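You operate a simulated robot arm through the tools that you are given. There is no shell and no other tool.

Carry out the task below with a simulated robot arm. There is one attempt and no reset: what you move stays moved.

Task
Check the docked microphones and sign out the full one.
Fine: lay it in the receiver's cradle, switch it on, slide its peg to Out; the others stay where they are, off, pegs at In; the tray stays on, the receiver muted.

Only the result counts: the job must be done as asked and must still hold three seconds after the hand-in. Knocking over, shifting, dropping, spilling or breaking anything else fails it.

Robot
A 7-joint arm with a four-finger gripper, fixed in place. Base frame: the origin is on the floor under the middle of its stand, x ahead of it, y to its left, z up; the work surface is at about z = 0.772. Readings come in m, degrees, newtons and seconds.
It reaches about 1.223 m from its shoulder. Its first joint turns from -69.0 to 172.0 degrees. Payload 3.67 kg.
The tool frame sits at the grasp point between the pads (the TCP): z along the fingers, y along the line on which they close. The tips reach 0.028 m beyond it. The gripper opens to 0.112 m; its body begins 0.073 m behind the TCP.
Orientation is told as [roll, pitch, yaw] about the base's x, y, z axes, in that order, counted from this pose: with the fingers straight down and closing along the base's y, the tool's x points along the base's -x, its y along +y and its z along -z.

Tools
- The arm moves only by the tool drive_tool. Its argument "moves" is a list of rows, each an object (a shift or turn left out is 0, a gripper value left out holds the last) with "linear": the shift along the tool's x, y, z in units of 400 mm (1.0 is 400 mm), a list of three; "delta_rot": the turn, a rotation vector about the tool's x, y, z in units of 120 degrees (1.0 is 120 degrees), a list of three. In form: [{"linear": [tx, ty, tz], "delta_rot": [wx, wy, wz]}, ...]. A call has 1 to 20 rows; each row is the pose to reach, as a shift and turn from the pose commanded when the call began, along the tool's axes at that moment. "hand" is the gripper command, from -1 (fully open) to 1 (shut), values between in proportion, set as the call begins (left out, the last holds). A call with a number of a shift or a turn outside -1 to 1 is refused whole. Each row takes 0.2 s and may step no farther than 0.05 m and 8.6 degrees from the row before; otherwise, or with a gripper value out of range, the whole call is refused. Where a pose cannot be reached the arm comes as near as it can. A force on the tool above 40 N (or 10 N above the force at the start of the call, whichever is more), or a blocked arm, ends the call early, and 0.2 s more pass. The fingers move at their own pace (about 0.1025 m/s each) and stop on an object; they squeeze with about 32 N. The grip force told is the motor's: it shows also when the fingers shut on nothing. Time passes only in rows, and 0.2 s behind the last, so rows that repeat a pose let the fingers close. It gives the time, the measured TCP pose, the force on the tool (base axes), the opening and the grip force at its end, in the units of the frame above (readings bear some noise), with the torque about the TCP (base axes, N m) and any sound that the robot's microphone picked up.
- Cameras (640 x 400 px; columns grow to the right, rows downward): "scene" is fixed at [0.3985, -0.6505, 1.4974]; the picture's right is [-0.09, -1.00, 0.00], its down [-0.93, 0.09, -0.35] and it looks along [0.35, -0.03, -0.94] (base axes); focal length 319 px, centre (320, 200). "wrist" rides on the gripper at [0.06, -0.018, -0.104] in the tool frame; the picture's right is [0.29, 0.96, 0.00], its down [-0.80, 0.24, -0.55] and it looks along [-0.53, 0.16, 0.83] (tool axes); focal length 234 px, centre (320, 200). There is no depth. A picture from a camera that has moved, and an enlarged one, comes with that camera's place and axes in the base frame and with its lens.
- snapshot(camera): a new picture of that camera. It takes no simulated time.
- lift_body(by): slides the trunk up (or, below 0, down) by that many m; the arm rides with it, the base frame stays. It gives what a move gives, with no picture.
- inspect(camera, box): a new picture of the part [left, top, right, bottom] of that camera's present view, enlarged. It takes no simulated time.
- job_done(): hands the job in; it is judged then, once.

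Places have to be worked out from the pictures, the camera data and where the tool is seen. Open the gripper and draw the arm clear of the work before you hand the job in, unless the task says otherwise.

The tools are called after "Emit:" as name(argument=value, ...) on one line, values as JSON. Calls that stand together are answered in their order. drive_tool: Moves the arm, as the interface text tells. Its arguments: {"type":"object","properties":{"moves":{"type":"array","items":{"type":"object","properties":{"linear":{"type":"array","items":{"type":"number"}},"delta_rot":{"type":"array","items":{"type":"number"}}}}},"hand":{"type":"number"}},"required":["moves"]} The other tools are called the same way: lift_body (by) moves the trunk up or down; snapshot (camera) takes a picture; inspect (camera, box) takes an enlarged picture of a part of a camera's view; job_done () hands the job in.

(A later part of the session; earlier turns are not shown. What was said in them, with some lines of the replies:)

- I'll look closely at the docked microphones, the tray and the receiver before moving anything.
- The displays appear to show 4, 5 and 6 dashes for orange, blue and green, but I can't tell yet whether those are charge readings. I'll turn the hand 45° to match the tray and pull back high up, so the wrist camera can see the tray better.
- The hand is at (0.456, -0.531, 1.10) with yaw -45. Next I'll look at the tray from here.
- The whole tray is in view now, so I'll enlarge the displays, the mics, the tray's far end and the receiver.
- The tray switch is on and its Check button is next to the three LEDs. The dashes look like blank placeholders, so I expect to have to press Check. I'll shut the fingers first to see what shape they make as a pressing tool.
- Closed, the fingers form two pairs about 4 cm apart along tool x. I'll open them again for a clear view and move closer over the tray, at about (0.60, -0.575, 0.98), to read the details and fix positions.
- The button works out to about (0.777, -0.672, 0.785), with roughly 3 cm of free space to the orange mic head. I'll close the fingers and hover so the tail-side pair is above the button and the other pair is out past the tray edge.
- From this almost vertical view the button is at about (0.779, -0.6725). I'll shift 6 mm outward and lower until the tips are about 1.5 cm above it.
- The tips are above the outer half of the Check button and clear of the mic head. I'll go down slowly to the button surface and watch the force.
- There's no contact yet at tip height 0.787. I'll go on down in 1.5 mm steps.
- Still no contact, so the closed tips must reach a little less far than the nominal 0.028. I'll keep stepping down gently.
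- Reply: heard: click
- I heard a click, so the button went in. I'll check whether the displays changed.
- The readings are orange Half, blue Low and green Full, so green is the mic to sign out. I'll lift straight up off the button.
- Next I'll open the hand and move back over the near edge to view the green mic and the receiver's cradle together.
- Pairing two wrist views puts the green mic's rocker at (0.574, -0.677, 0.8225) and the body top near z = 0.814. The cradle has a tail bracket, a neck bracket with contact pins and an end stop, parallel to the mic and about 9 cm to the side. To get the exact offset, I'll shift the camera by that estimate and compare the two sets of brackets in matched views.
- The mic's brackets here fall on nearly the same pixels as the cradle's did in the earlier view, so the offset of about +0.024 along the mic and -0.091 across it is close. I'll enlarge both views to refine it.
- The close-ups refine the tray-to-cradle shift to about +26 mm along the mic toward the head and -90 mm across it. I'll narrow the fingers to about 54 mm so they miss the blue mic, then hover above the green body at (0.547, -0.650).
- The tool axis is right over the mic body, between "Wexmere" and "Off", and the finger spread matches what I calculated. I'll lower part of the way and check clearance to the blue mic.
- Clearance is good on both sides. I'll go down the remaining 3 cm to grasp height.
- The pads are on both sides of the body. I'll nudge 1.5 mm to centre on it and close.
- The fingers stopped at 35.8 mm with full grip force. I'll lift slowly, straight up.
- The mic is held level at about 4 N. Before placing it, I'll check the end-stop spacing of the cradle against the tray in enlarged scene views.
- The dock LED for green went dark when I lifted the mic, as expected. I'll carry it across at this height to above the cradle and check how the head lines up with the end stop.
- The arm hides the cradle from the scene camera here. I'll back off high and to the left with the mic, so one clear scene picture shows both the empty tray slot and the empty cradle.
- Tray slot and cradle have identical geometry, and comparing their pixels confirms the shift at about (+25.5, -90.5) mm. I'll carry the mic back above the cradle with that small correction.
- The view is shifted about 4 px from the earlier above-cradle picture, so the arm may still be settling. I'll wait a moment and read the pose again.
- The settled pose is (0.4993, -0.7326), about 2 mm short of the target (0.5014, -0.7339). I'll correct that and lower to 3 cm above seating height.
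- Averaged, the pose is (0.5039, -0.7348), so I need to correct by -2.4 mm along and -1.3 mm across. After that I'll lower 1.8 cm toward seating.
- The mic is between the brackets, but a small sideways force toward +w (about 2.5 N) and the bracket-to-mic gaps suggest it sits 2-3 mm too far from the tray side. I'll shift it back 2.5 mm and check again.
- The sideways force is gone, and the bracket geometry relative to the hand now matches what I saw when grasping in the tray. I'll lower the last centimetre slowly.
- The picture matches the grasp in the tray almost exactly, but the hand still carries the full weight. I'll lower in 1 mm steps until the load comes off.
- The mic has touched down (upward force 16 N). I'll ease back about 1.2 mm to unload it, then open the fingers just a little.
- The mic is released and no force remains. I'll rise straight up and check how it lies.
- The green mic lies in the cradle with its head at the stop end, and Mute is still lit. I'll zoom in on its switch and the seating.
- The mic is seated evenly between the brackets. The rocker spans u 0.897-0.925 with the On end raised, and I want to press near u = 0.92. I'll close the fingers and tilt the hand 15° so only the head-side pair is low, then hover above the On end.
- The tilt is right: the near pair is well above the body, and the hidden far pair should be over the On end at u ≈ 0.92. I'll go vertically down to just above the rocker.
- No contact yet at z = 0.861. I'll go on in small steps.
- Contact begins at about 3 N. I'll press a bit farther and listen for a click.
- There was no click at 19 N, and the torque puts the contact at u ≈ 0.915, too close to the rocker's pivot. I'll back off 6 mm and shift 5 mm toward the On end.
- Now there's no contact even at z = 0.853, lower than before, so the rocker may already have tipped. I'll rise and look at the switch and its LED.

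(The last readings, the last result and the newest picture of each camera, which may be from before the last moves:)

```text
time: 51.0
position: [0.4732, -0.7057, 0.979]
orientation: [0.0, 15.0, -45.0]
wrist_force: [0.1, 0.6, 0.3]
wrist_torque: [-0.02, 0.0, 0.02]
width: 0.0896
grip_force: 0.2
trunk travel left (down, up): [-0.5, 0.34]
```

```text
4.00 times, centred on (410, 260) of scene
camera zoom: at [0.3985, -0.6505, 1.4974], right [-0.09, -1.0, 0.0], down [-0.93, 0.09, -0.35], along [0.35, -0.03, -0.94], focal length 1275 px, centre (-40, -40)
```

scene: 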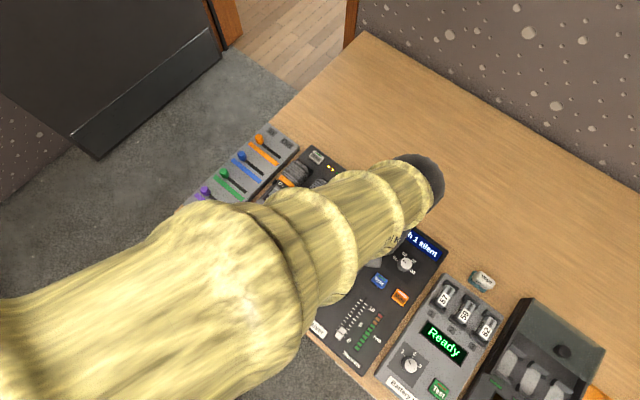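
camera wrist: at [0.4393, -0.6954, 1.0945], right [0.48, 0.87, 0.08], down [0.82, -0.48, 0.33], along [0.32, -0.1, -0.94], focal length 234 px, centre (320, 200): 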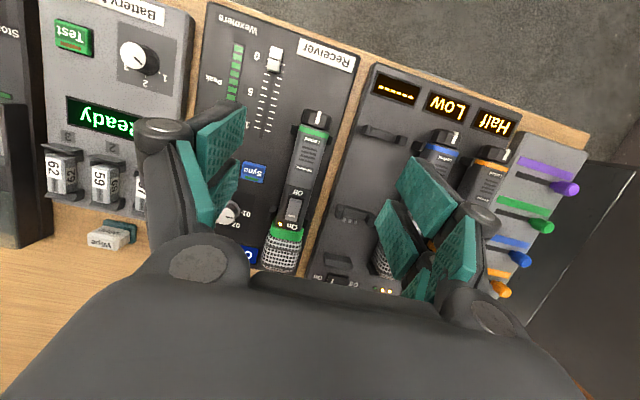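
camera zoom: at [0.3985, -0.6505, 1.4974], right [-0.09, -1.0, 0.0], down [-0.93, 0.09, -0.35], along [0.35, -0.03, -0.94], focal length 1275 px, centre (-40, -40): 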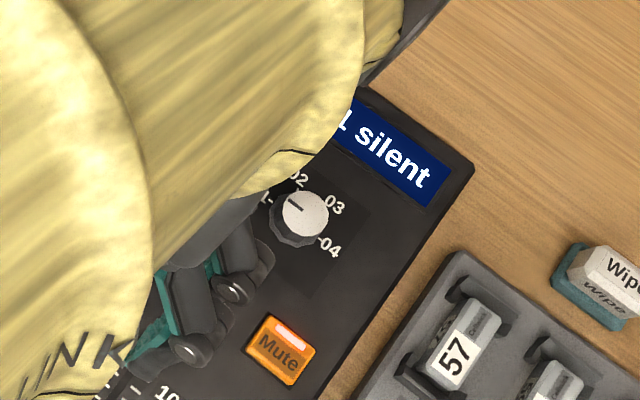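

The mic's LED is now lit and the rocker's On end is down, so it is on. The receiver still shows Mute lit and "Ch 1 silent". Next is the green peg, which I estimate at (0.750, -0.450). I'll move over there with the hand tilted 20° the other way, so the pair the camera can see is the low one.

Emit:
drive_tool(moves=[{"linear": [-0.0089, 0.1044, -0.02], "delta_rot": [0, -0.0324, 0]}, {"linear": [-0.0178, 0.2088, -0.02], "delta_rot": [0, -0.0648, 0]}, {"linear": [-0.0268, 0.3132, -0.02], "delta_rot": [0, -0.0972, 0]}, {"linear": [-0.0357, 0.4176, 0], "delta_rot": [0, -0.1296, 0]}, {"linear": [-0.0446, 0.522, 0.01], "delta_rot": [0, -0.162, 0]}, {"linear": [-0.0535, 0.6263, 0.02], "delta_rot": [0, -0.1944, 0]}, {"linear": [-0.0625, 0.7307, 0.03], "delta_rot": [0, -0.2268, 0]}, {"linear": [-0.0714, 0.8351, 0.04], "delta_rot": [0, -0.2592, 0]}, {"linear": [-0.0803, 0.9395, 0.0508], "delta_rot": [0, -0.2917, 0]}, {"linear": [-0.0803, 0.9395, 0.0508], "delta_rot": [0, -0.2917, 0]}], hand=0.3)

Emit:
snapshot(camera="wrist")

Emit:
snapshot(camera="scene")

```text
time: 53.2
position: [0.7593, -0.458, 0.9544]
orientation: [0.1, -20.0, -45.2]
wrist_force: [0.2, 0.0, -0.4]
wrist_torque: [0.0, -0.01, -0.01]
width: 0.0392
grip_force: 0.1
trunk travel left (down, up): [-0.5, 0.34]
```

```text
taken
camera wrist: at [0.6801, -0.4058, 1.0309], right [0.49, 0.87, -0.1], down [0.56, -0.23, 0.79], along [0.67, -0.44, -0.6], focal length 234 px, centre (320, 200)
```

wrist: 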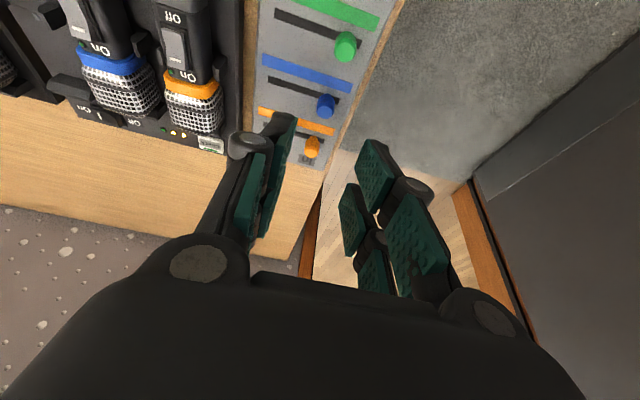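

```text
taken
```

scene: 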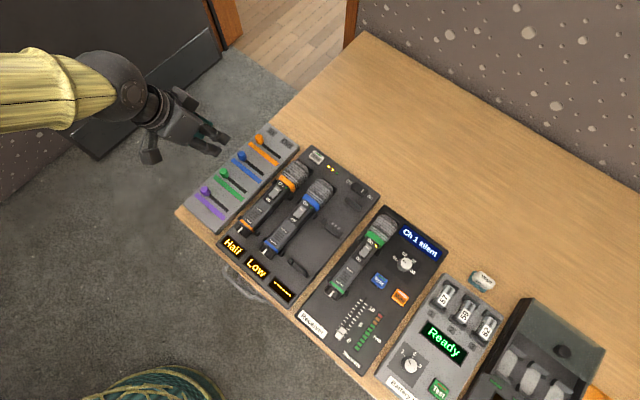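

The scene view shows the green mic lying in the cradle with its LED on. I'll zoom in on the peg board and the receiver.

Emit:
inspect(camera="wrist", box=[240, 0, 420, 170])

Emit:
inspect(camera="scene", box=[170, 115, 310, 235])

Emit:
inspect(camera="scene", box=[300, 200, 450, 370])

```text
2.35 times, centred on (330, 85) of wrist
camera zoom: at [0.6801, -0.4058, 1.0309], right [0.49, 0.87, -0.1], down [0.56, -0.23, 0.79], along [0.67, -0.44, -0.6], focal length 551 px, centre (296, 471)
```

zoom: 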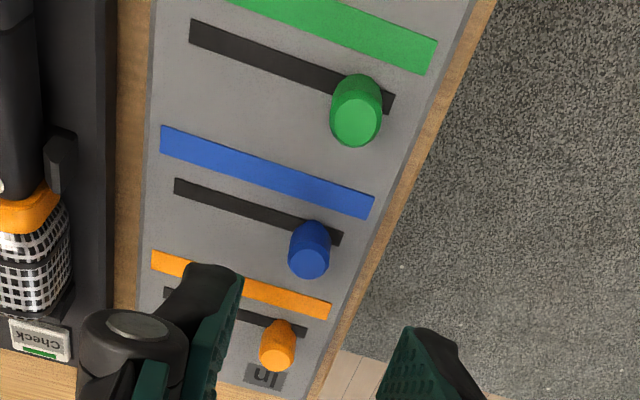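

```text
3.33 times, centred on (240, 175) of scene
camera zoom: at [0.3985, -0.6505, 1.4974], right [-0.09, -1.0, 0.0], down [-0.93, 0.09, -0.35], along [0.35, -0.03, -0.94], focal length 1063 px, centre (587, 283)
```

zoom: 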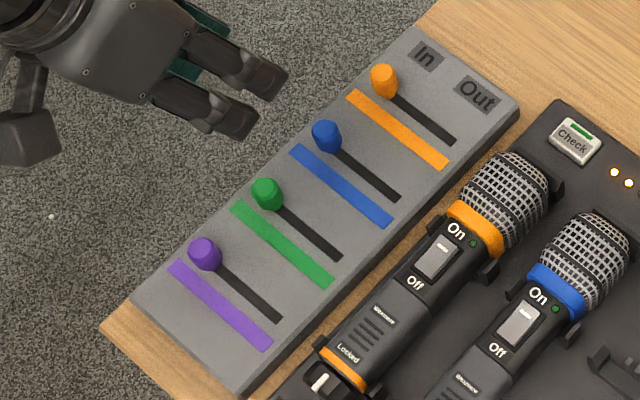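

```text
2.35 times, centred on (375, 285) of scene
camera zoom: at [0.3985, -0.6505, 1.4974], right [-0.09, -1.0, 0.0], down [-0.93, 0.09, -0.35], along [0.35, -0.03, -0.94], focal length 750 px, centre (191, 0)
```

zoom: 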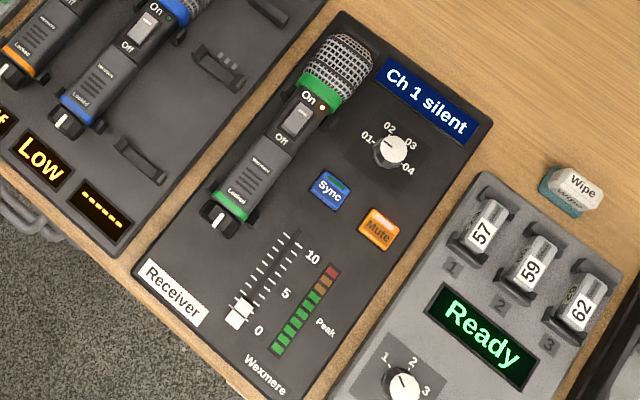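

Pegs sit at the In end; the green slot runs at u ≈ 0.846 from w ≈ 0.15 (Out) to 0.23 (In), and the peg top is near z = 0.80. With the fingers open 39 mm, I'll lower the visible pair over the green peg to a hover height.

Emit:
drive_tool(moves=[{"linear": [0.0255, 0.0028, 0.0656]}, {"linear": [0.051, 0.0057, 0.1312]}, {"linear": [0.0765, 0.0085, 0.1968]}, {"linear": [0.0765, 0.0085, 0.1968]}, {"linear": [0.0765, 0.0085, 0.1968]}])

Emit:
snapshot(camera="wrist")

Emit:
inspect(camera="wrist", box=[220, 20, 460, 220])

Emit:
inspect(camera="scene", box=[170, 115, 310, 235])

```text
time: 54.4
position: [0.7594, -0.4521, 0.8665]
orientation: [0.0, -20.1, -45.0]
wrist_force: [0.1, 1.2, -0.7]
wrist_torque: [0.02, 0.0, -0.02]
width: 0.039
grip_force: 0.1
trunk travel left (down, up): [-0.5, 0.34]
```

```text
taken
camera wrist: at [0.6814, -0.4, 0.9448], right [0.49, 0.87, -0.1], down [0.57, -0.23, 0.79], along [0.67, -0.44, -0.6], focal length 234 px, centre (320, 200)
```

wrist: 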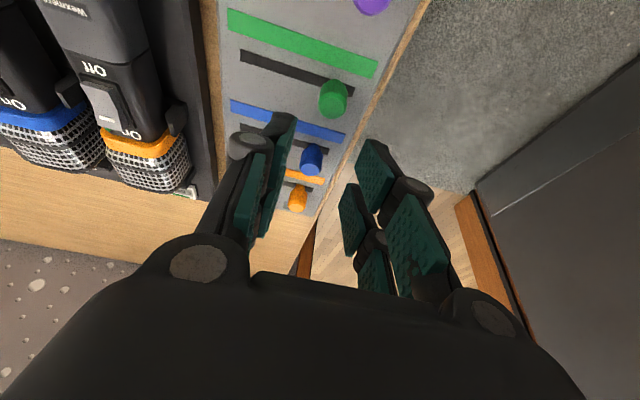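

```text
2.00 times, centred on (340, 120) of wrist
camera zoom: at [0.6814, -0.4, 0.9448], right [0.49, 0.87, -0.1], down [0.57, -0.23, 0.79], along [0.67, -0.44, -0.6], focal length 468 px, centre (280, 360)
```

zoom: 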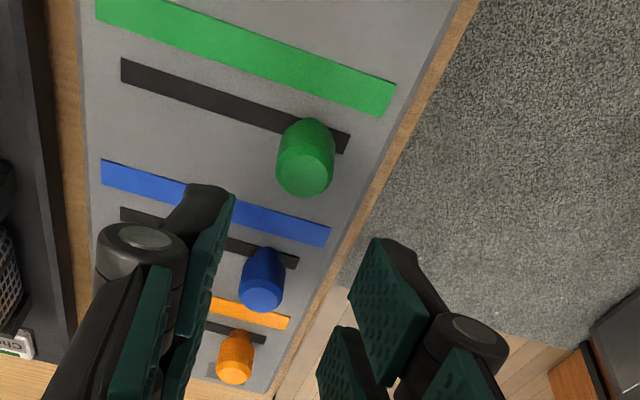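

```text
3.33 times, centred on (240, 175) of scene
camera zoom: at [0.3985, -0.6505, 1.4974], right [-0.09, -1.0, 0.0], down [-0.93, 0.09, -0.35], along [0.35, -0.03, -0.94], focal length 1063 px, centre (587, 283)
```

zoom: 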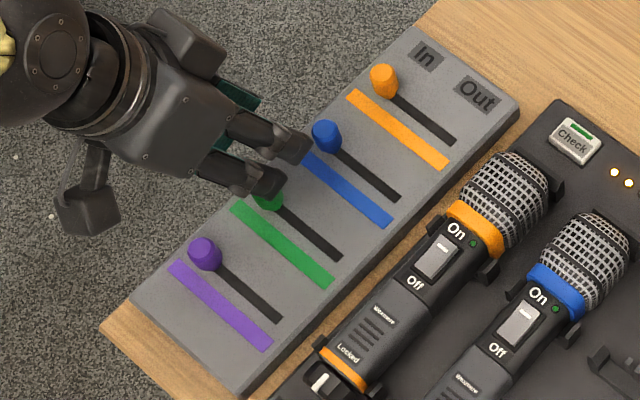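

The fingers straddle the peg in line with it, but when I slide, the far pair would pass close to the blue peg. I'll tilt another 8° and shift back a little for more room.

Emit:
drive_tool(moves=[{"linear": [0.005, 0, -0.002], "delta_rot": [0, -0.033, 0]}, {"linear": [0.0106, 0, -0.0038], "delta_rot": [0, -0.0667, 0]}, {"linear": [0.0106, 0, -0.0038], "delta_rot": [0, -0.0667, 0]}, {"linear": [0.0106, 0, -0.0038], "delta_rot": [0, -0.0667, 0]}])

Emit:
inspect(camera="wrist", box=[220, 20, 460, 220])

Emit:
drive_tool(moves=[{"linear": [0, 0, 0]}])

```text
time: 55.4
position: [0.7554, -0.45, 0.8666]
orientation: [0.0, -28.0, -45.0]
wrist_force: [-0.5, -0.9, -0.1]
wrist_torque: [0.04, 0.01, 0.0]
width: 0.039
grip_force: 0.0
trunk travel left (down, up): [-0.5, 0.34]
```

```text
2.00 times, centred on (340, 120) of wrist
camera zoom: at [0.6707, -0.3899, 0.9314], right [0.5, 0.86, -0.14], down [0.48, -0.14, 0.86], along [0.72, -0.49, -0.49], focal length 468 px, centre (280, 360)
```

zoom: 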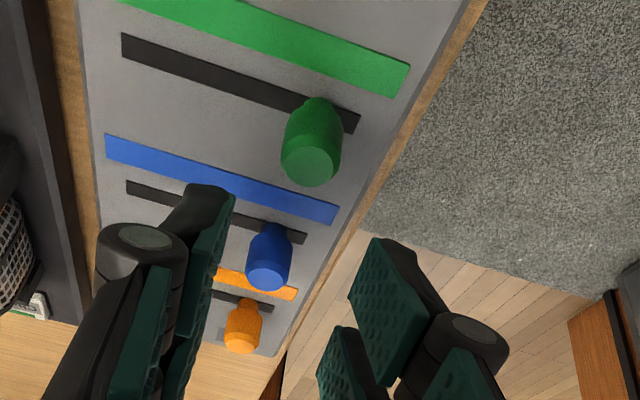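

```text
time: 55.8
position: [0.7563, -0.4492, 0.868]
orientation: [0.0, -28.0, -44.9]
wrist_force: [-0.4, -0.1, -0.6]
wrist_torque: [0.02, 0.02, -0.02]
width: 0.0394
grip_force: 0.1
trunk travel left (down, up): [-0.5, 0.34]
```

The peg measures (u 0.849, w 0.217), centred between the near pair. I'll lower around it in two stages.

Emit:
drive_tool(moves=[{"linear": [0.0117, 0, 0.022]}, {"linear": [0.0235, 0, 0.0441]}, {"linear": [0.0352, 0, 0.0662]}, {"linear": [0.0352, 0, 0.0662]}])

Emit:
inspect(camera="wrist", box=[220, 20, 460, 220])

Emit:
inspect(camera="scene", box=[190, 130, 290, 220])

```text
time: 56.8
position: [0.7561, -0.4497, 0.8365]
orientation: [0.0, -27.9, -45.0]
wrist_force: [0.7, -0.3, -1.5]
wrist_torque: [-0.02, 0.0, -0.02]
width: 0.0392
grip_force: 0.1
trunk travel left (down, up): [-0.5, 0.34]
```

```text
2.00 times, centred on (340, 120) of wrist
camera zoom: at [0.6713, -0.3902, 0.901], right [0.5, 0.86, -0.13], down [0.48, -0.14, 0.86], along [0.72, -0.49, -0.49], focal length 468 px, centre (280, 360)
```

zoom: 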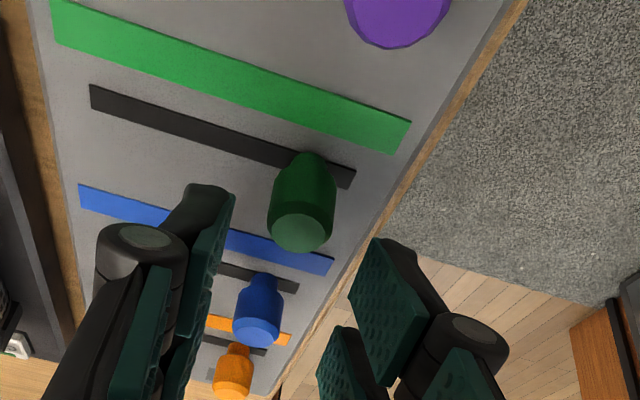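

```text
4.44 times, centred on (240, 175) of scene
camera zoom: at [0.3985, -0.6505, 1.4974], right [-0.09, -1.0, 0.0], down [-0.93, 0.09, -0.35], along [0.35, -0.03, -0.94], focal length 1417 px, centre (676, 311)
```

zoom: 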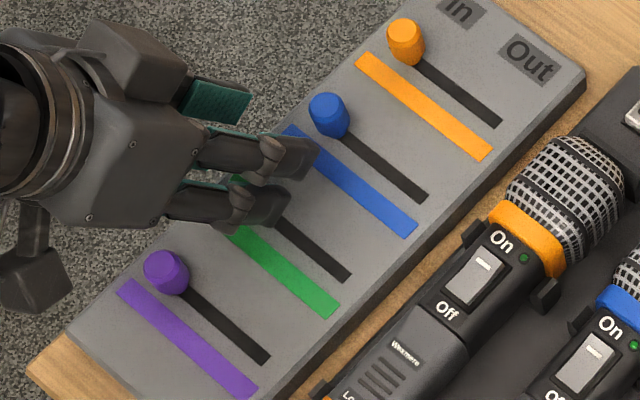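

Emit:
drive_tool(moves=[{"linear": [0.0053, 0, 0.01]}, {"linear": [0.0106, 0, 0.02]}, {"linear": [0.0158, 0, 0.0298]}, {"linear": [0.0158, 0, 0.0298]}])

Emit:
inspect(camera="wrist", box=[220, 20, 460, 220])

```text
time: 57.8
position: [0.7553, -0.45, 0.823]
orientation: [0.0, -28.0, -45.0]
wrist_force: [-0.3, 1.2, -0.5]
wrist_torque: [0.04, 0.02, 0.02]
width: 0.0393
grip_force: 0.1
trunk travel left (down, up): [-0.5, 0.34]
```

```text
2.00 times, centred on (340, 120) of wrist
camera zoom: at [0.6701, -0.3903, 0.8874], right [0.5, 0.86, -0.14], down [0.48, -0.14, 0.86], along [0.72, -0.49, -0.49], focal length 468 px, centre (280, 360)
```

zoom: 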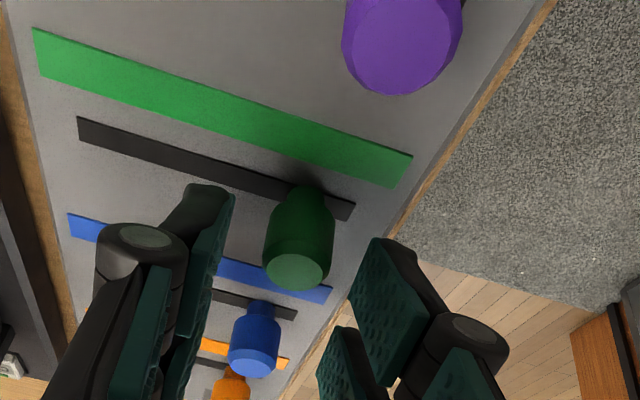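

The peg is between the near pads with good overlap. I'll close on it.

Emit:
drive_tool(moves=[{"linear": [0, 0, 0]}, {"linear": [0, 0, 0]}, {"linear": [0, 0, 0]}], hand=0.75)

Emit:
inspect(camera="wrist", box=[220, 20, 460, 220])

Emit:
inspect(camera="scene", box=[190, 130, 290, 220])

```text
time: 58.6
position: [0.7552, -0.4502, 0.8234]
orientation: [0.0, -27.9, -45.0]
wrist_force: [0.6, 0.5, -1.0]
wrist_torque: [-0.02, -0.01, 0.02]
width: 0.0187
grip_force: 45.2
trunk travel left (down, up): [-0.5, 0.34]
```

```text
2.00 times, centred on (340, 120) of wrist
camera zoom: at [0.6702, -0.3904, 0.8873], right [0.5, 0.86, -0.13], down [0.48, -0.14, 0.86], along [0.72, -0.49, -0.49], focal length 468 px, centre (280, 360)
```

zoom: 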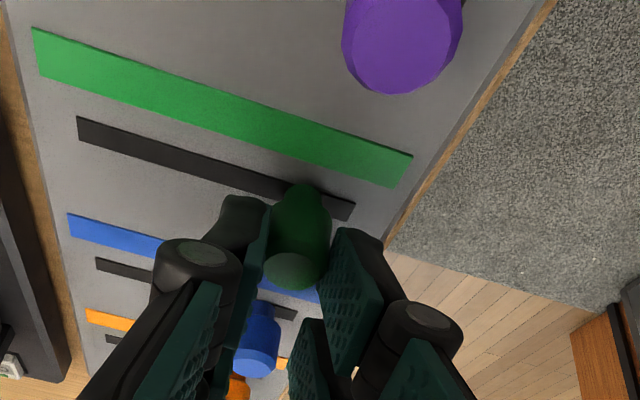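

```text
4.44 times, centred on (240, 175) of scene
camera zoom: at [0.3985, -0.6505, 1.4974], right [-0.09, -1.0, 0.0], down [-0.93, 0.09, -0.35], along [0.35, -0.03, -0.94], focal length 1417 px, centre (676, 311)
```

zoom: 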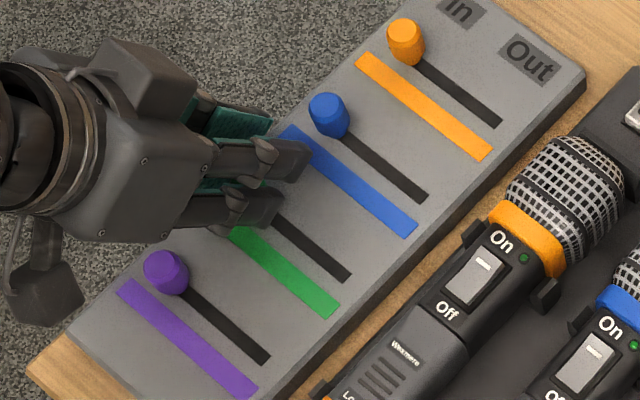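

The fingers hold the peg at 18.7 mm. I'll slide it along the slot toward Out, 5 cm to begin with, watching the force.

Emit:
drive_tool(moves=[{"linear": [0, -0.02, 0]}, {"linear": [0, -0.045, 0]}, {"linear": [0, -0.07, 0]}, {"linear": [0, -0.095, 0]}, {"linear": [0, -0.115, 0]}, {"linear": [0, -0.115, 0]}])

Emit:
inspect(camera="wrist", box=[220, 20, 460, 220])

Emit:
inspect(camera="scene", box=[190, 130, 290, 220])

```text
time: 60.0
position: [0.7237, -0.4818, 0.8236]
orientation: [-0.1, -27.9, -45.0]
wrist_force: [-5.0, 5.3, -13.2]
wrist_torque: [0.22, 0.24, 0.01]
width: 0.0187
grip_force: 45.0
trunk travel left (down, up): [-0.5, 0.34]
```

```text
2.00 times, centred on (340, 120) of wrist
camera zoom: at [0.638, -0.4229, 0.8875], right [0.5, 0.86, -0.14], down [0.49, -0.15, 0.86], along [0.72, -0.49, -0.49], focal length 468 px, centre (280, 360)
```

zoom: 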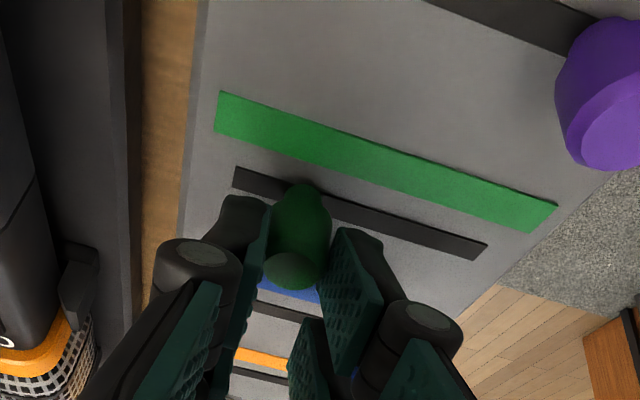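

```text
4.44 times, centred on (240, 175) of scene
camera zoom: at [0.3985, -0.6505, 1.4974], right [-0.09, -1.0, 0.0], down [-0.93, 0.09, -0.35], along [0.35, -0.03, -0.94], focal length 1417 px, centre (676, 311)
```

zoom: 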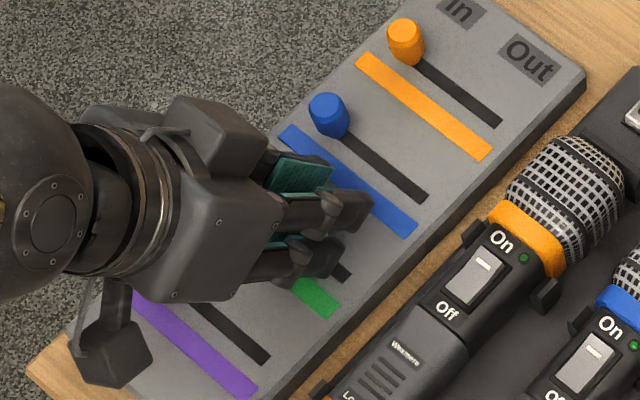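

The peg slid about 4.5 cm without side resistance. A light pull along tool +x has built up, so I'll ease 2 mm that way and slide on toward the end of the slot.

Emit:
drive_tool(moves=[{"linear": [0.005, 0, 0]}, {"linear": [0.005, -0.006, 0]}, {"linear": [0.005, -0.012, 0]}, {"linear": [0.005, -0.012, 0]}])

Emit:
inspect(camera="wrist", box=[220, 20, 460, 220])

```text
time: 61.0
position: [0.7196, -0.4859, 0.8226]
orientation: [0.0, -28.2, -45.0]
wrist_force: [2.4, -3.3, -1.9]
wrist_torque: [-0.02, 0.01, 0.02]
width: 0.0188
grip_force: 45.2
trunk travel left (down, up): [-0.5, 0.34]
```

```text
2.00 times, centred on (340, 120) of wrist
camera zoom: at [0.6341, -0.4263, 0.8872], right [0.5, 0.86, -0.13], down [0.48, -0.14, 0.86], along [0.72, -0.49, -0.48], focal length 468 px, centre (280, 360)
```

zoom: 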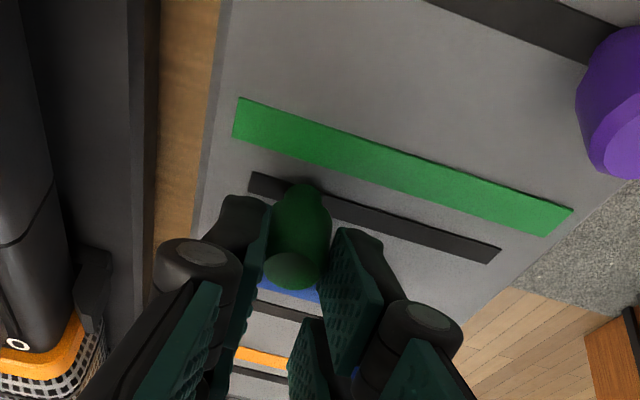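

Forces are low and the peg is close to the Out end. I'll continue in small steps until it meets the stop.

Emit:
drive_tool(moves=[{"linear": [0, -0.005, 0]}, {"linear": [0, -0.0075, 0]}, {"linear": [0, -0.0075, 0]}])

Emit:
inspect(camera="wrist", box=[220, 20, 460, 220])

```text
time: 61.8
position: [0.7178, -0.4879, 0.8228]
orientation: [0.1, -28.2, -44.9]
wrist_force: [10.1, -7.8, 3.8]
wrist_torque: [-0.35, -0.42, 0.03]
width: 0.0191
grip_force: 44.9
trunk travel left (down, up): [-0.5, 0.34]
```

```text
2.00 times, centred on (340, 120) of wrist
camera zoom: at [0.6325, -0.4279, 0.8872], right [0.5, 0.86, -0.13], down [0.48, -0.14, 0.86], along [0.72, -0.49, -0.48], focal length 468 px, centre (280, 360)
```

zoom: 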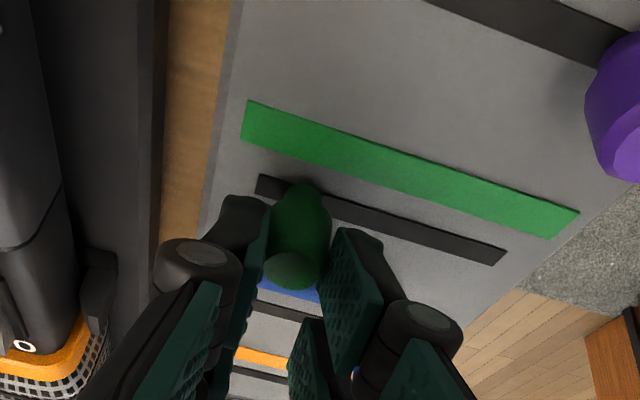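

Emit:
drive_tool(moves=[{"linear": [-0.004, 0, 0]}, {"linear": [-0.004, -0.004, 0]}, {"linear": [-0.004, -0.0075, 0]}, {"linear": [-0.004, -0.0075, 0]}])

Emit:
inspect(camera="wrist", box=[220, 20, 460, 220])

```text
time: 62.8
position: [0.7169, -0.4875, 0.8234]
orientation: [0.1, -28.0, -44.8]
wrist_force: [18.1, 15.1, -2.9]
wrist_torque: [0.48, -0.46, 0.0]
width: 0.019
grip_force: 45.5
trunk travel left (down, up): [-0.5, 0.34]
```

```text
2.00 times, centred on (340, 120) of wrist
camera zoom: at [0.6318, -0.4287, 0.8874], right [0.5, 0.86, -0.14], down [0.48, -0.14, 0.86], along [0.72, -0.49, -0.49], focal length 468 px, centre (280, 360)
```

zoom: 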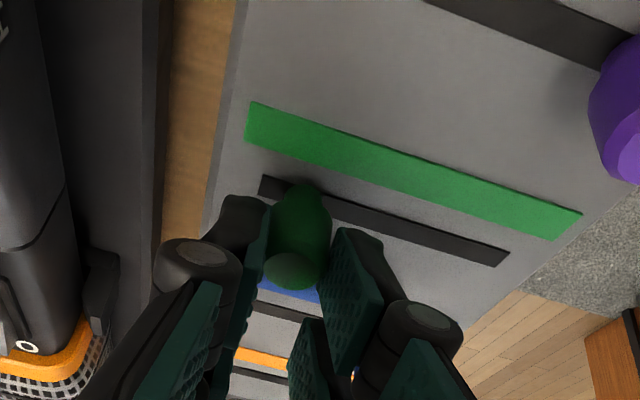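

The 24 N push back along +w shows the peg is against its Out stop. I'll relieve the push and open the fingers slightly.

Emit:
drive_tool(moves=[{"linear": [0, 0.003, 0]}, {"linear": [0, 0.006, 0]}, {"linear": [0, 0.006, 0]}])

Emit:
drive_tool(moves=[{"linear": [0, 0, 0]}, {"linear": [0, 0, 0]}], hand=0.4)

Emit:
inspect(camera="wrist", box=[220, 20, 460, 220])

```text
time: 63.6
position: [0.7166, -0.4874, 0.8236]
orientation: [-0.1, -27.9, -45.0]
wrist_force: [8.3, 10.5, -3.2]
wrist_torque: [0.35, -0.12, -0.02]
width: 0.0187
grip_force: 44.4
trunk travel left (down, up): [-0.5, 0.34]
```

```text
time: 64.2
position: [0.7169, -0.4883, 0.8232]
orientation: [0.0, -28.0, -45.1]
wrist_force: [-0.2, -0.5, 0.5]
wrist_torque: [0.03, -0.02, 0.04]
width: 0.0335
grip_force: 0.0
trunk travel left (down, up): [-0.5, 0.34]
```

```text
2.00 times, centred on (340, 120) of wrist
camera zoom: at [0.6318, -0.4291, 0.8879], right [0.5, 0.86, -0.14], down [0.48, -0.15, 0.86], along [0.72, -0.5, -0.49], focal length 468 px, centre (280, 360)
```

zoom: 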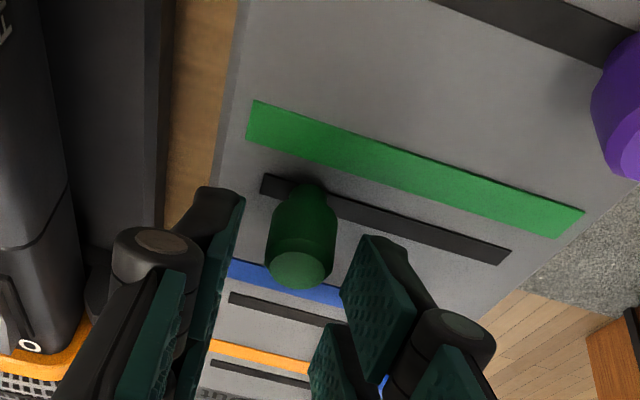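

The peg is free and stays at Out. I'll rise straight up and back away, then check everything.

Emit:
drive_tool(moves=[{"linear": [-0.0235, 0, -0.0441]}, {"linear": [-0.0587, 0, -0.1104]}, {"linear": [-0.1056, 0, -0.1987]}, {"linear": [-0.15, 0, -0.285]}, {"linear": [-0.19, 0.05, -0.36]}, {"linear": [-0.19, 0.12, -0.42]}, {"linear": [-0.19, 0.2, -0.48]}, {"linear": [-0.19, 0.28, -0.52]}, {"linear": [-0.19, 0.28, -0.52]}])

Emit:
snapshot(camera="scene")

Emit:
inspect(camera="scene", box=[170, 115, 310, 235])

Emit:
inspect(camera="scene", box=[300, 200, 450, 370])

Emit:
inspect(camera="scene", box=[210, 140, 400, 310])

```text
time: 66.2
position: [0.7741, -0.3847, 1.0441]
orientation: [0.0, -27.9, -45.1]
wrist_force: [-0.2, -0.6, 0.1]
wrist_torque: [0.01, -0.01, 0.02]
width: 0.0336
grip_force: 0.1
trunk travel left (down, up): [-0.5, 0.34]
```

```text
taken
```

scene: 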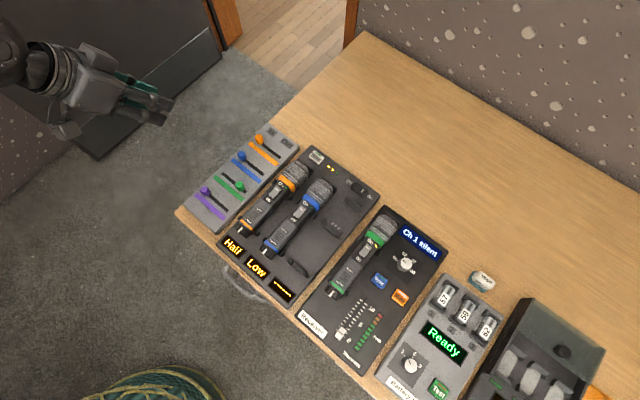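

```text
3.33 times, centred on (240, 175) of scene
camera zoom: at [0.3985, -0.6505, 1.4974], right [-0.09, -1.0, 0.0], down [-0.93, 0.09, -0.35], along [0.35, -0.03, -0.94], focal length 1063 px, centre (587, 283)
```

zoom: 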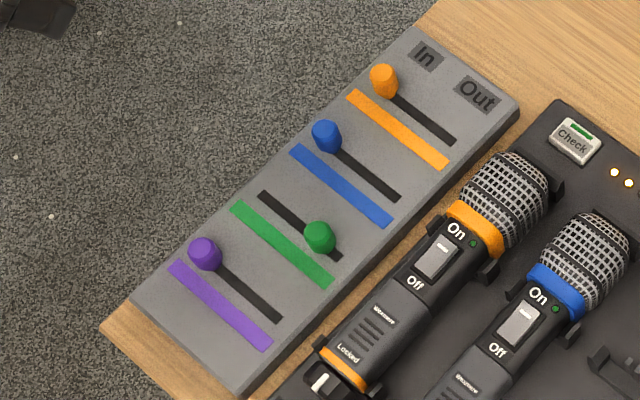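

```text
2.35 times, centred on (375, 285) of scene
camera zoom: at [0.3985, -0.6505, 1.4974], right [-0.09, -1.0, 0.0], down [-0.93, 0.09, -0.35], along [0.35, -0.03, -0.94], focal length 750 px, centre (191, 0)
```

zoom: 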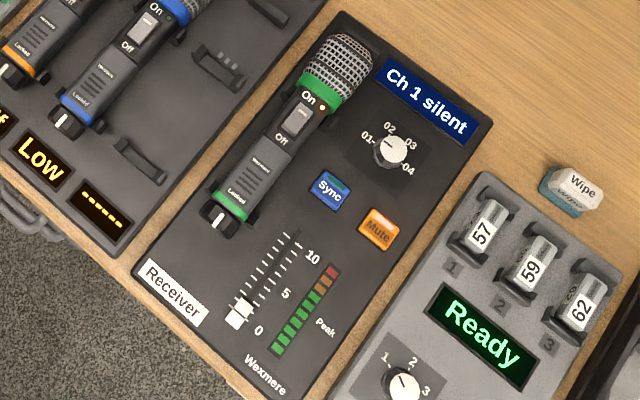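

```text
2.35 times, centred on (305, 225) of scene
camera zoom: at [0.3985, -0.6505, 1.4974], right [-0.09, -1.0, 0.0], down [-0.93, 0.09, -0.35], along [0.35, -0.03, -0.94], focal length 750 px, centre (355, 141)
```

zoom: 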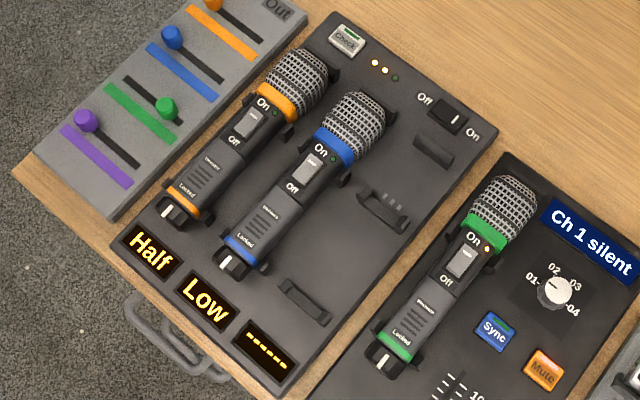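

The green peg is at Out and the other three are still at In. The mic is in the cradle with its LED lit. I'll make one last close check of Mute, the other mics and the tray switch.

Emit:
inspect(camera="scene", box=[355, 205, 445, 310])

Emit:
inspect(camera="scene", box=[240, 150, 380, 250])

Emit:
inspect(camera="scene", box=[320, 205, 400, 305])

```text
3.81 times, centred on (400, 258) of scene
camera zoom: at [0.3985, -0.6505, 1.4974], right [-0.09, -1.0, 0.0], down [-0.93, 0.09, -0.35], along [0.35, -0.03, -0.94], focal length 1214 px, centre (15, -19)
```

zoom: 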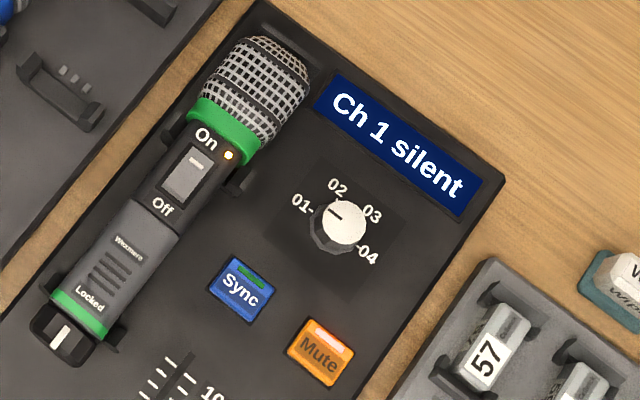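

```text
4.00 times, centred on (310, 200) of scene
camera zoom: at [0.3985, -0.6505, 1.4974], right [-0.09, -1.0, 0.0], down [-0.93, 0.09, -0.35], along [0.35, -0.03, -0.94], focal length 1275 px, centre (360, 200)
```

zoom: 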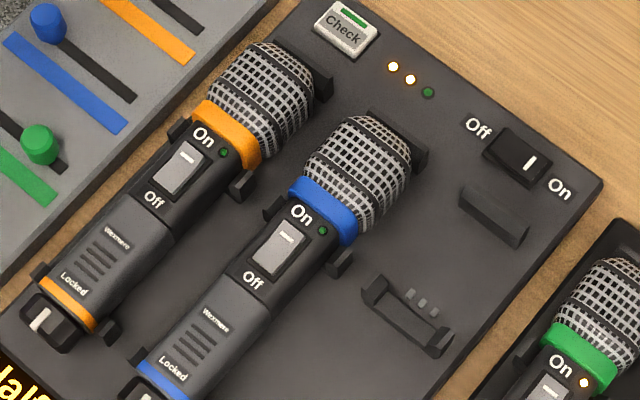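

```text
4.00 times, centred on (360, 255) of scene
camera zoom: at [0.3985, -0.6505, 1.4974], right [-0.09, -1.0, 0.0], down [-0.93, 0.09, -0.35], along [0.35, -0.03, -0.94], focal length 1275 px, centre (160, -20)
```

zoom: 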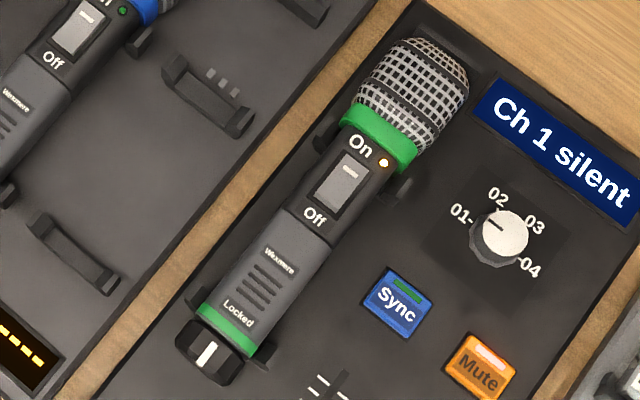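

All as asked: the green mic is on in the cradle, orange and blue are docked and off, the tray is on and Mute is lit. I'll open the gripper fully clear of the work, then hand in.

Emit:
drive_tool(moves=[{"linear": [0, 0, -0.05]}, {"linear": [0, 0, -0.1]}, {"linear": [0, 0, -0.1]}, {"linear": [0, 0, -0.1]}], hand=-1)

Emit:
snapshot(camera="scene")

```text
time: 67.2
position: [0.7604, -0.3717, 1.0791]
orientation: [0.0, -28.0, -45.0]
wrist_force: [-0.7, -0.5, 0.3]
wrist_torque: [0.0, 0.02, -0.02]
width: 0.1121
grip_force: 0.2
trunk travel left (down, up): [-0.5, 0.34]
```

```text
taken
```

scene: 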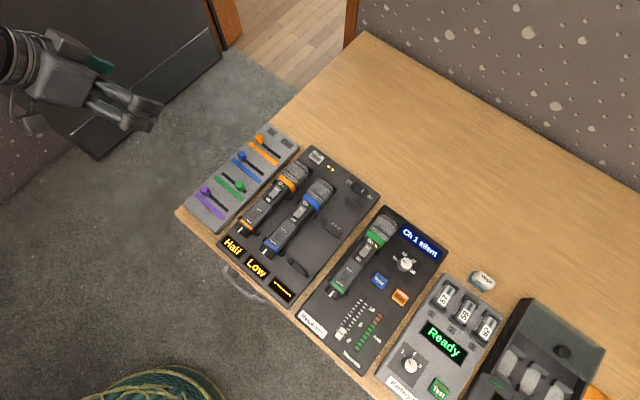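

The gripper is open and the arm is clear of the work. The last picture shows nothing else disturbed, so I'm handing the job in.

Emit:
job_done()

```text
The job is handed in.
```

The green microphone was the full one, and I've signed it out and handed the job in. I don't have the judging result.

- **Check:** pressing Check on the tray showed orange Half, blue Low and green Full.
- **Green mic:** it lies in the receiver's cradle, switched on with its LED lit amber. Its peg is against the Out stop.
- **Everything else:** orange and blue are still docked and off. The orange, blue and purple pegs are at In, the tray is on, and the receiver is still muted (Mute lit, "Ch 1 silent").

The switch gave no audible click, so I went by the lit LED and the rocker's position to tell that the mic was on. The last picture, taken with the gripper open and the arm clear, showed nothing else moved.
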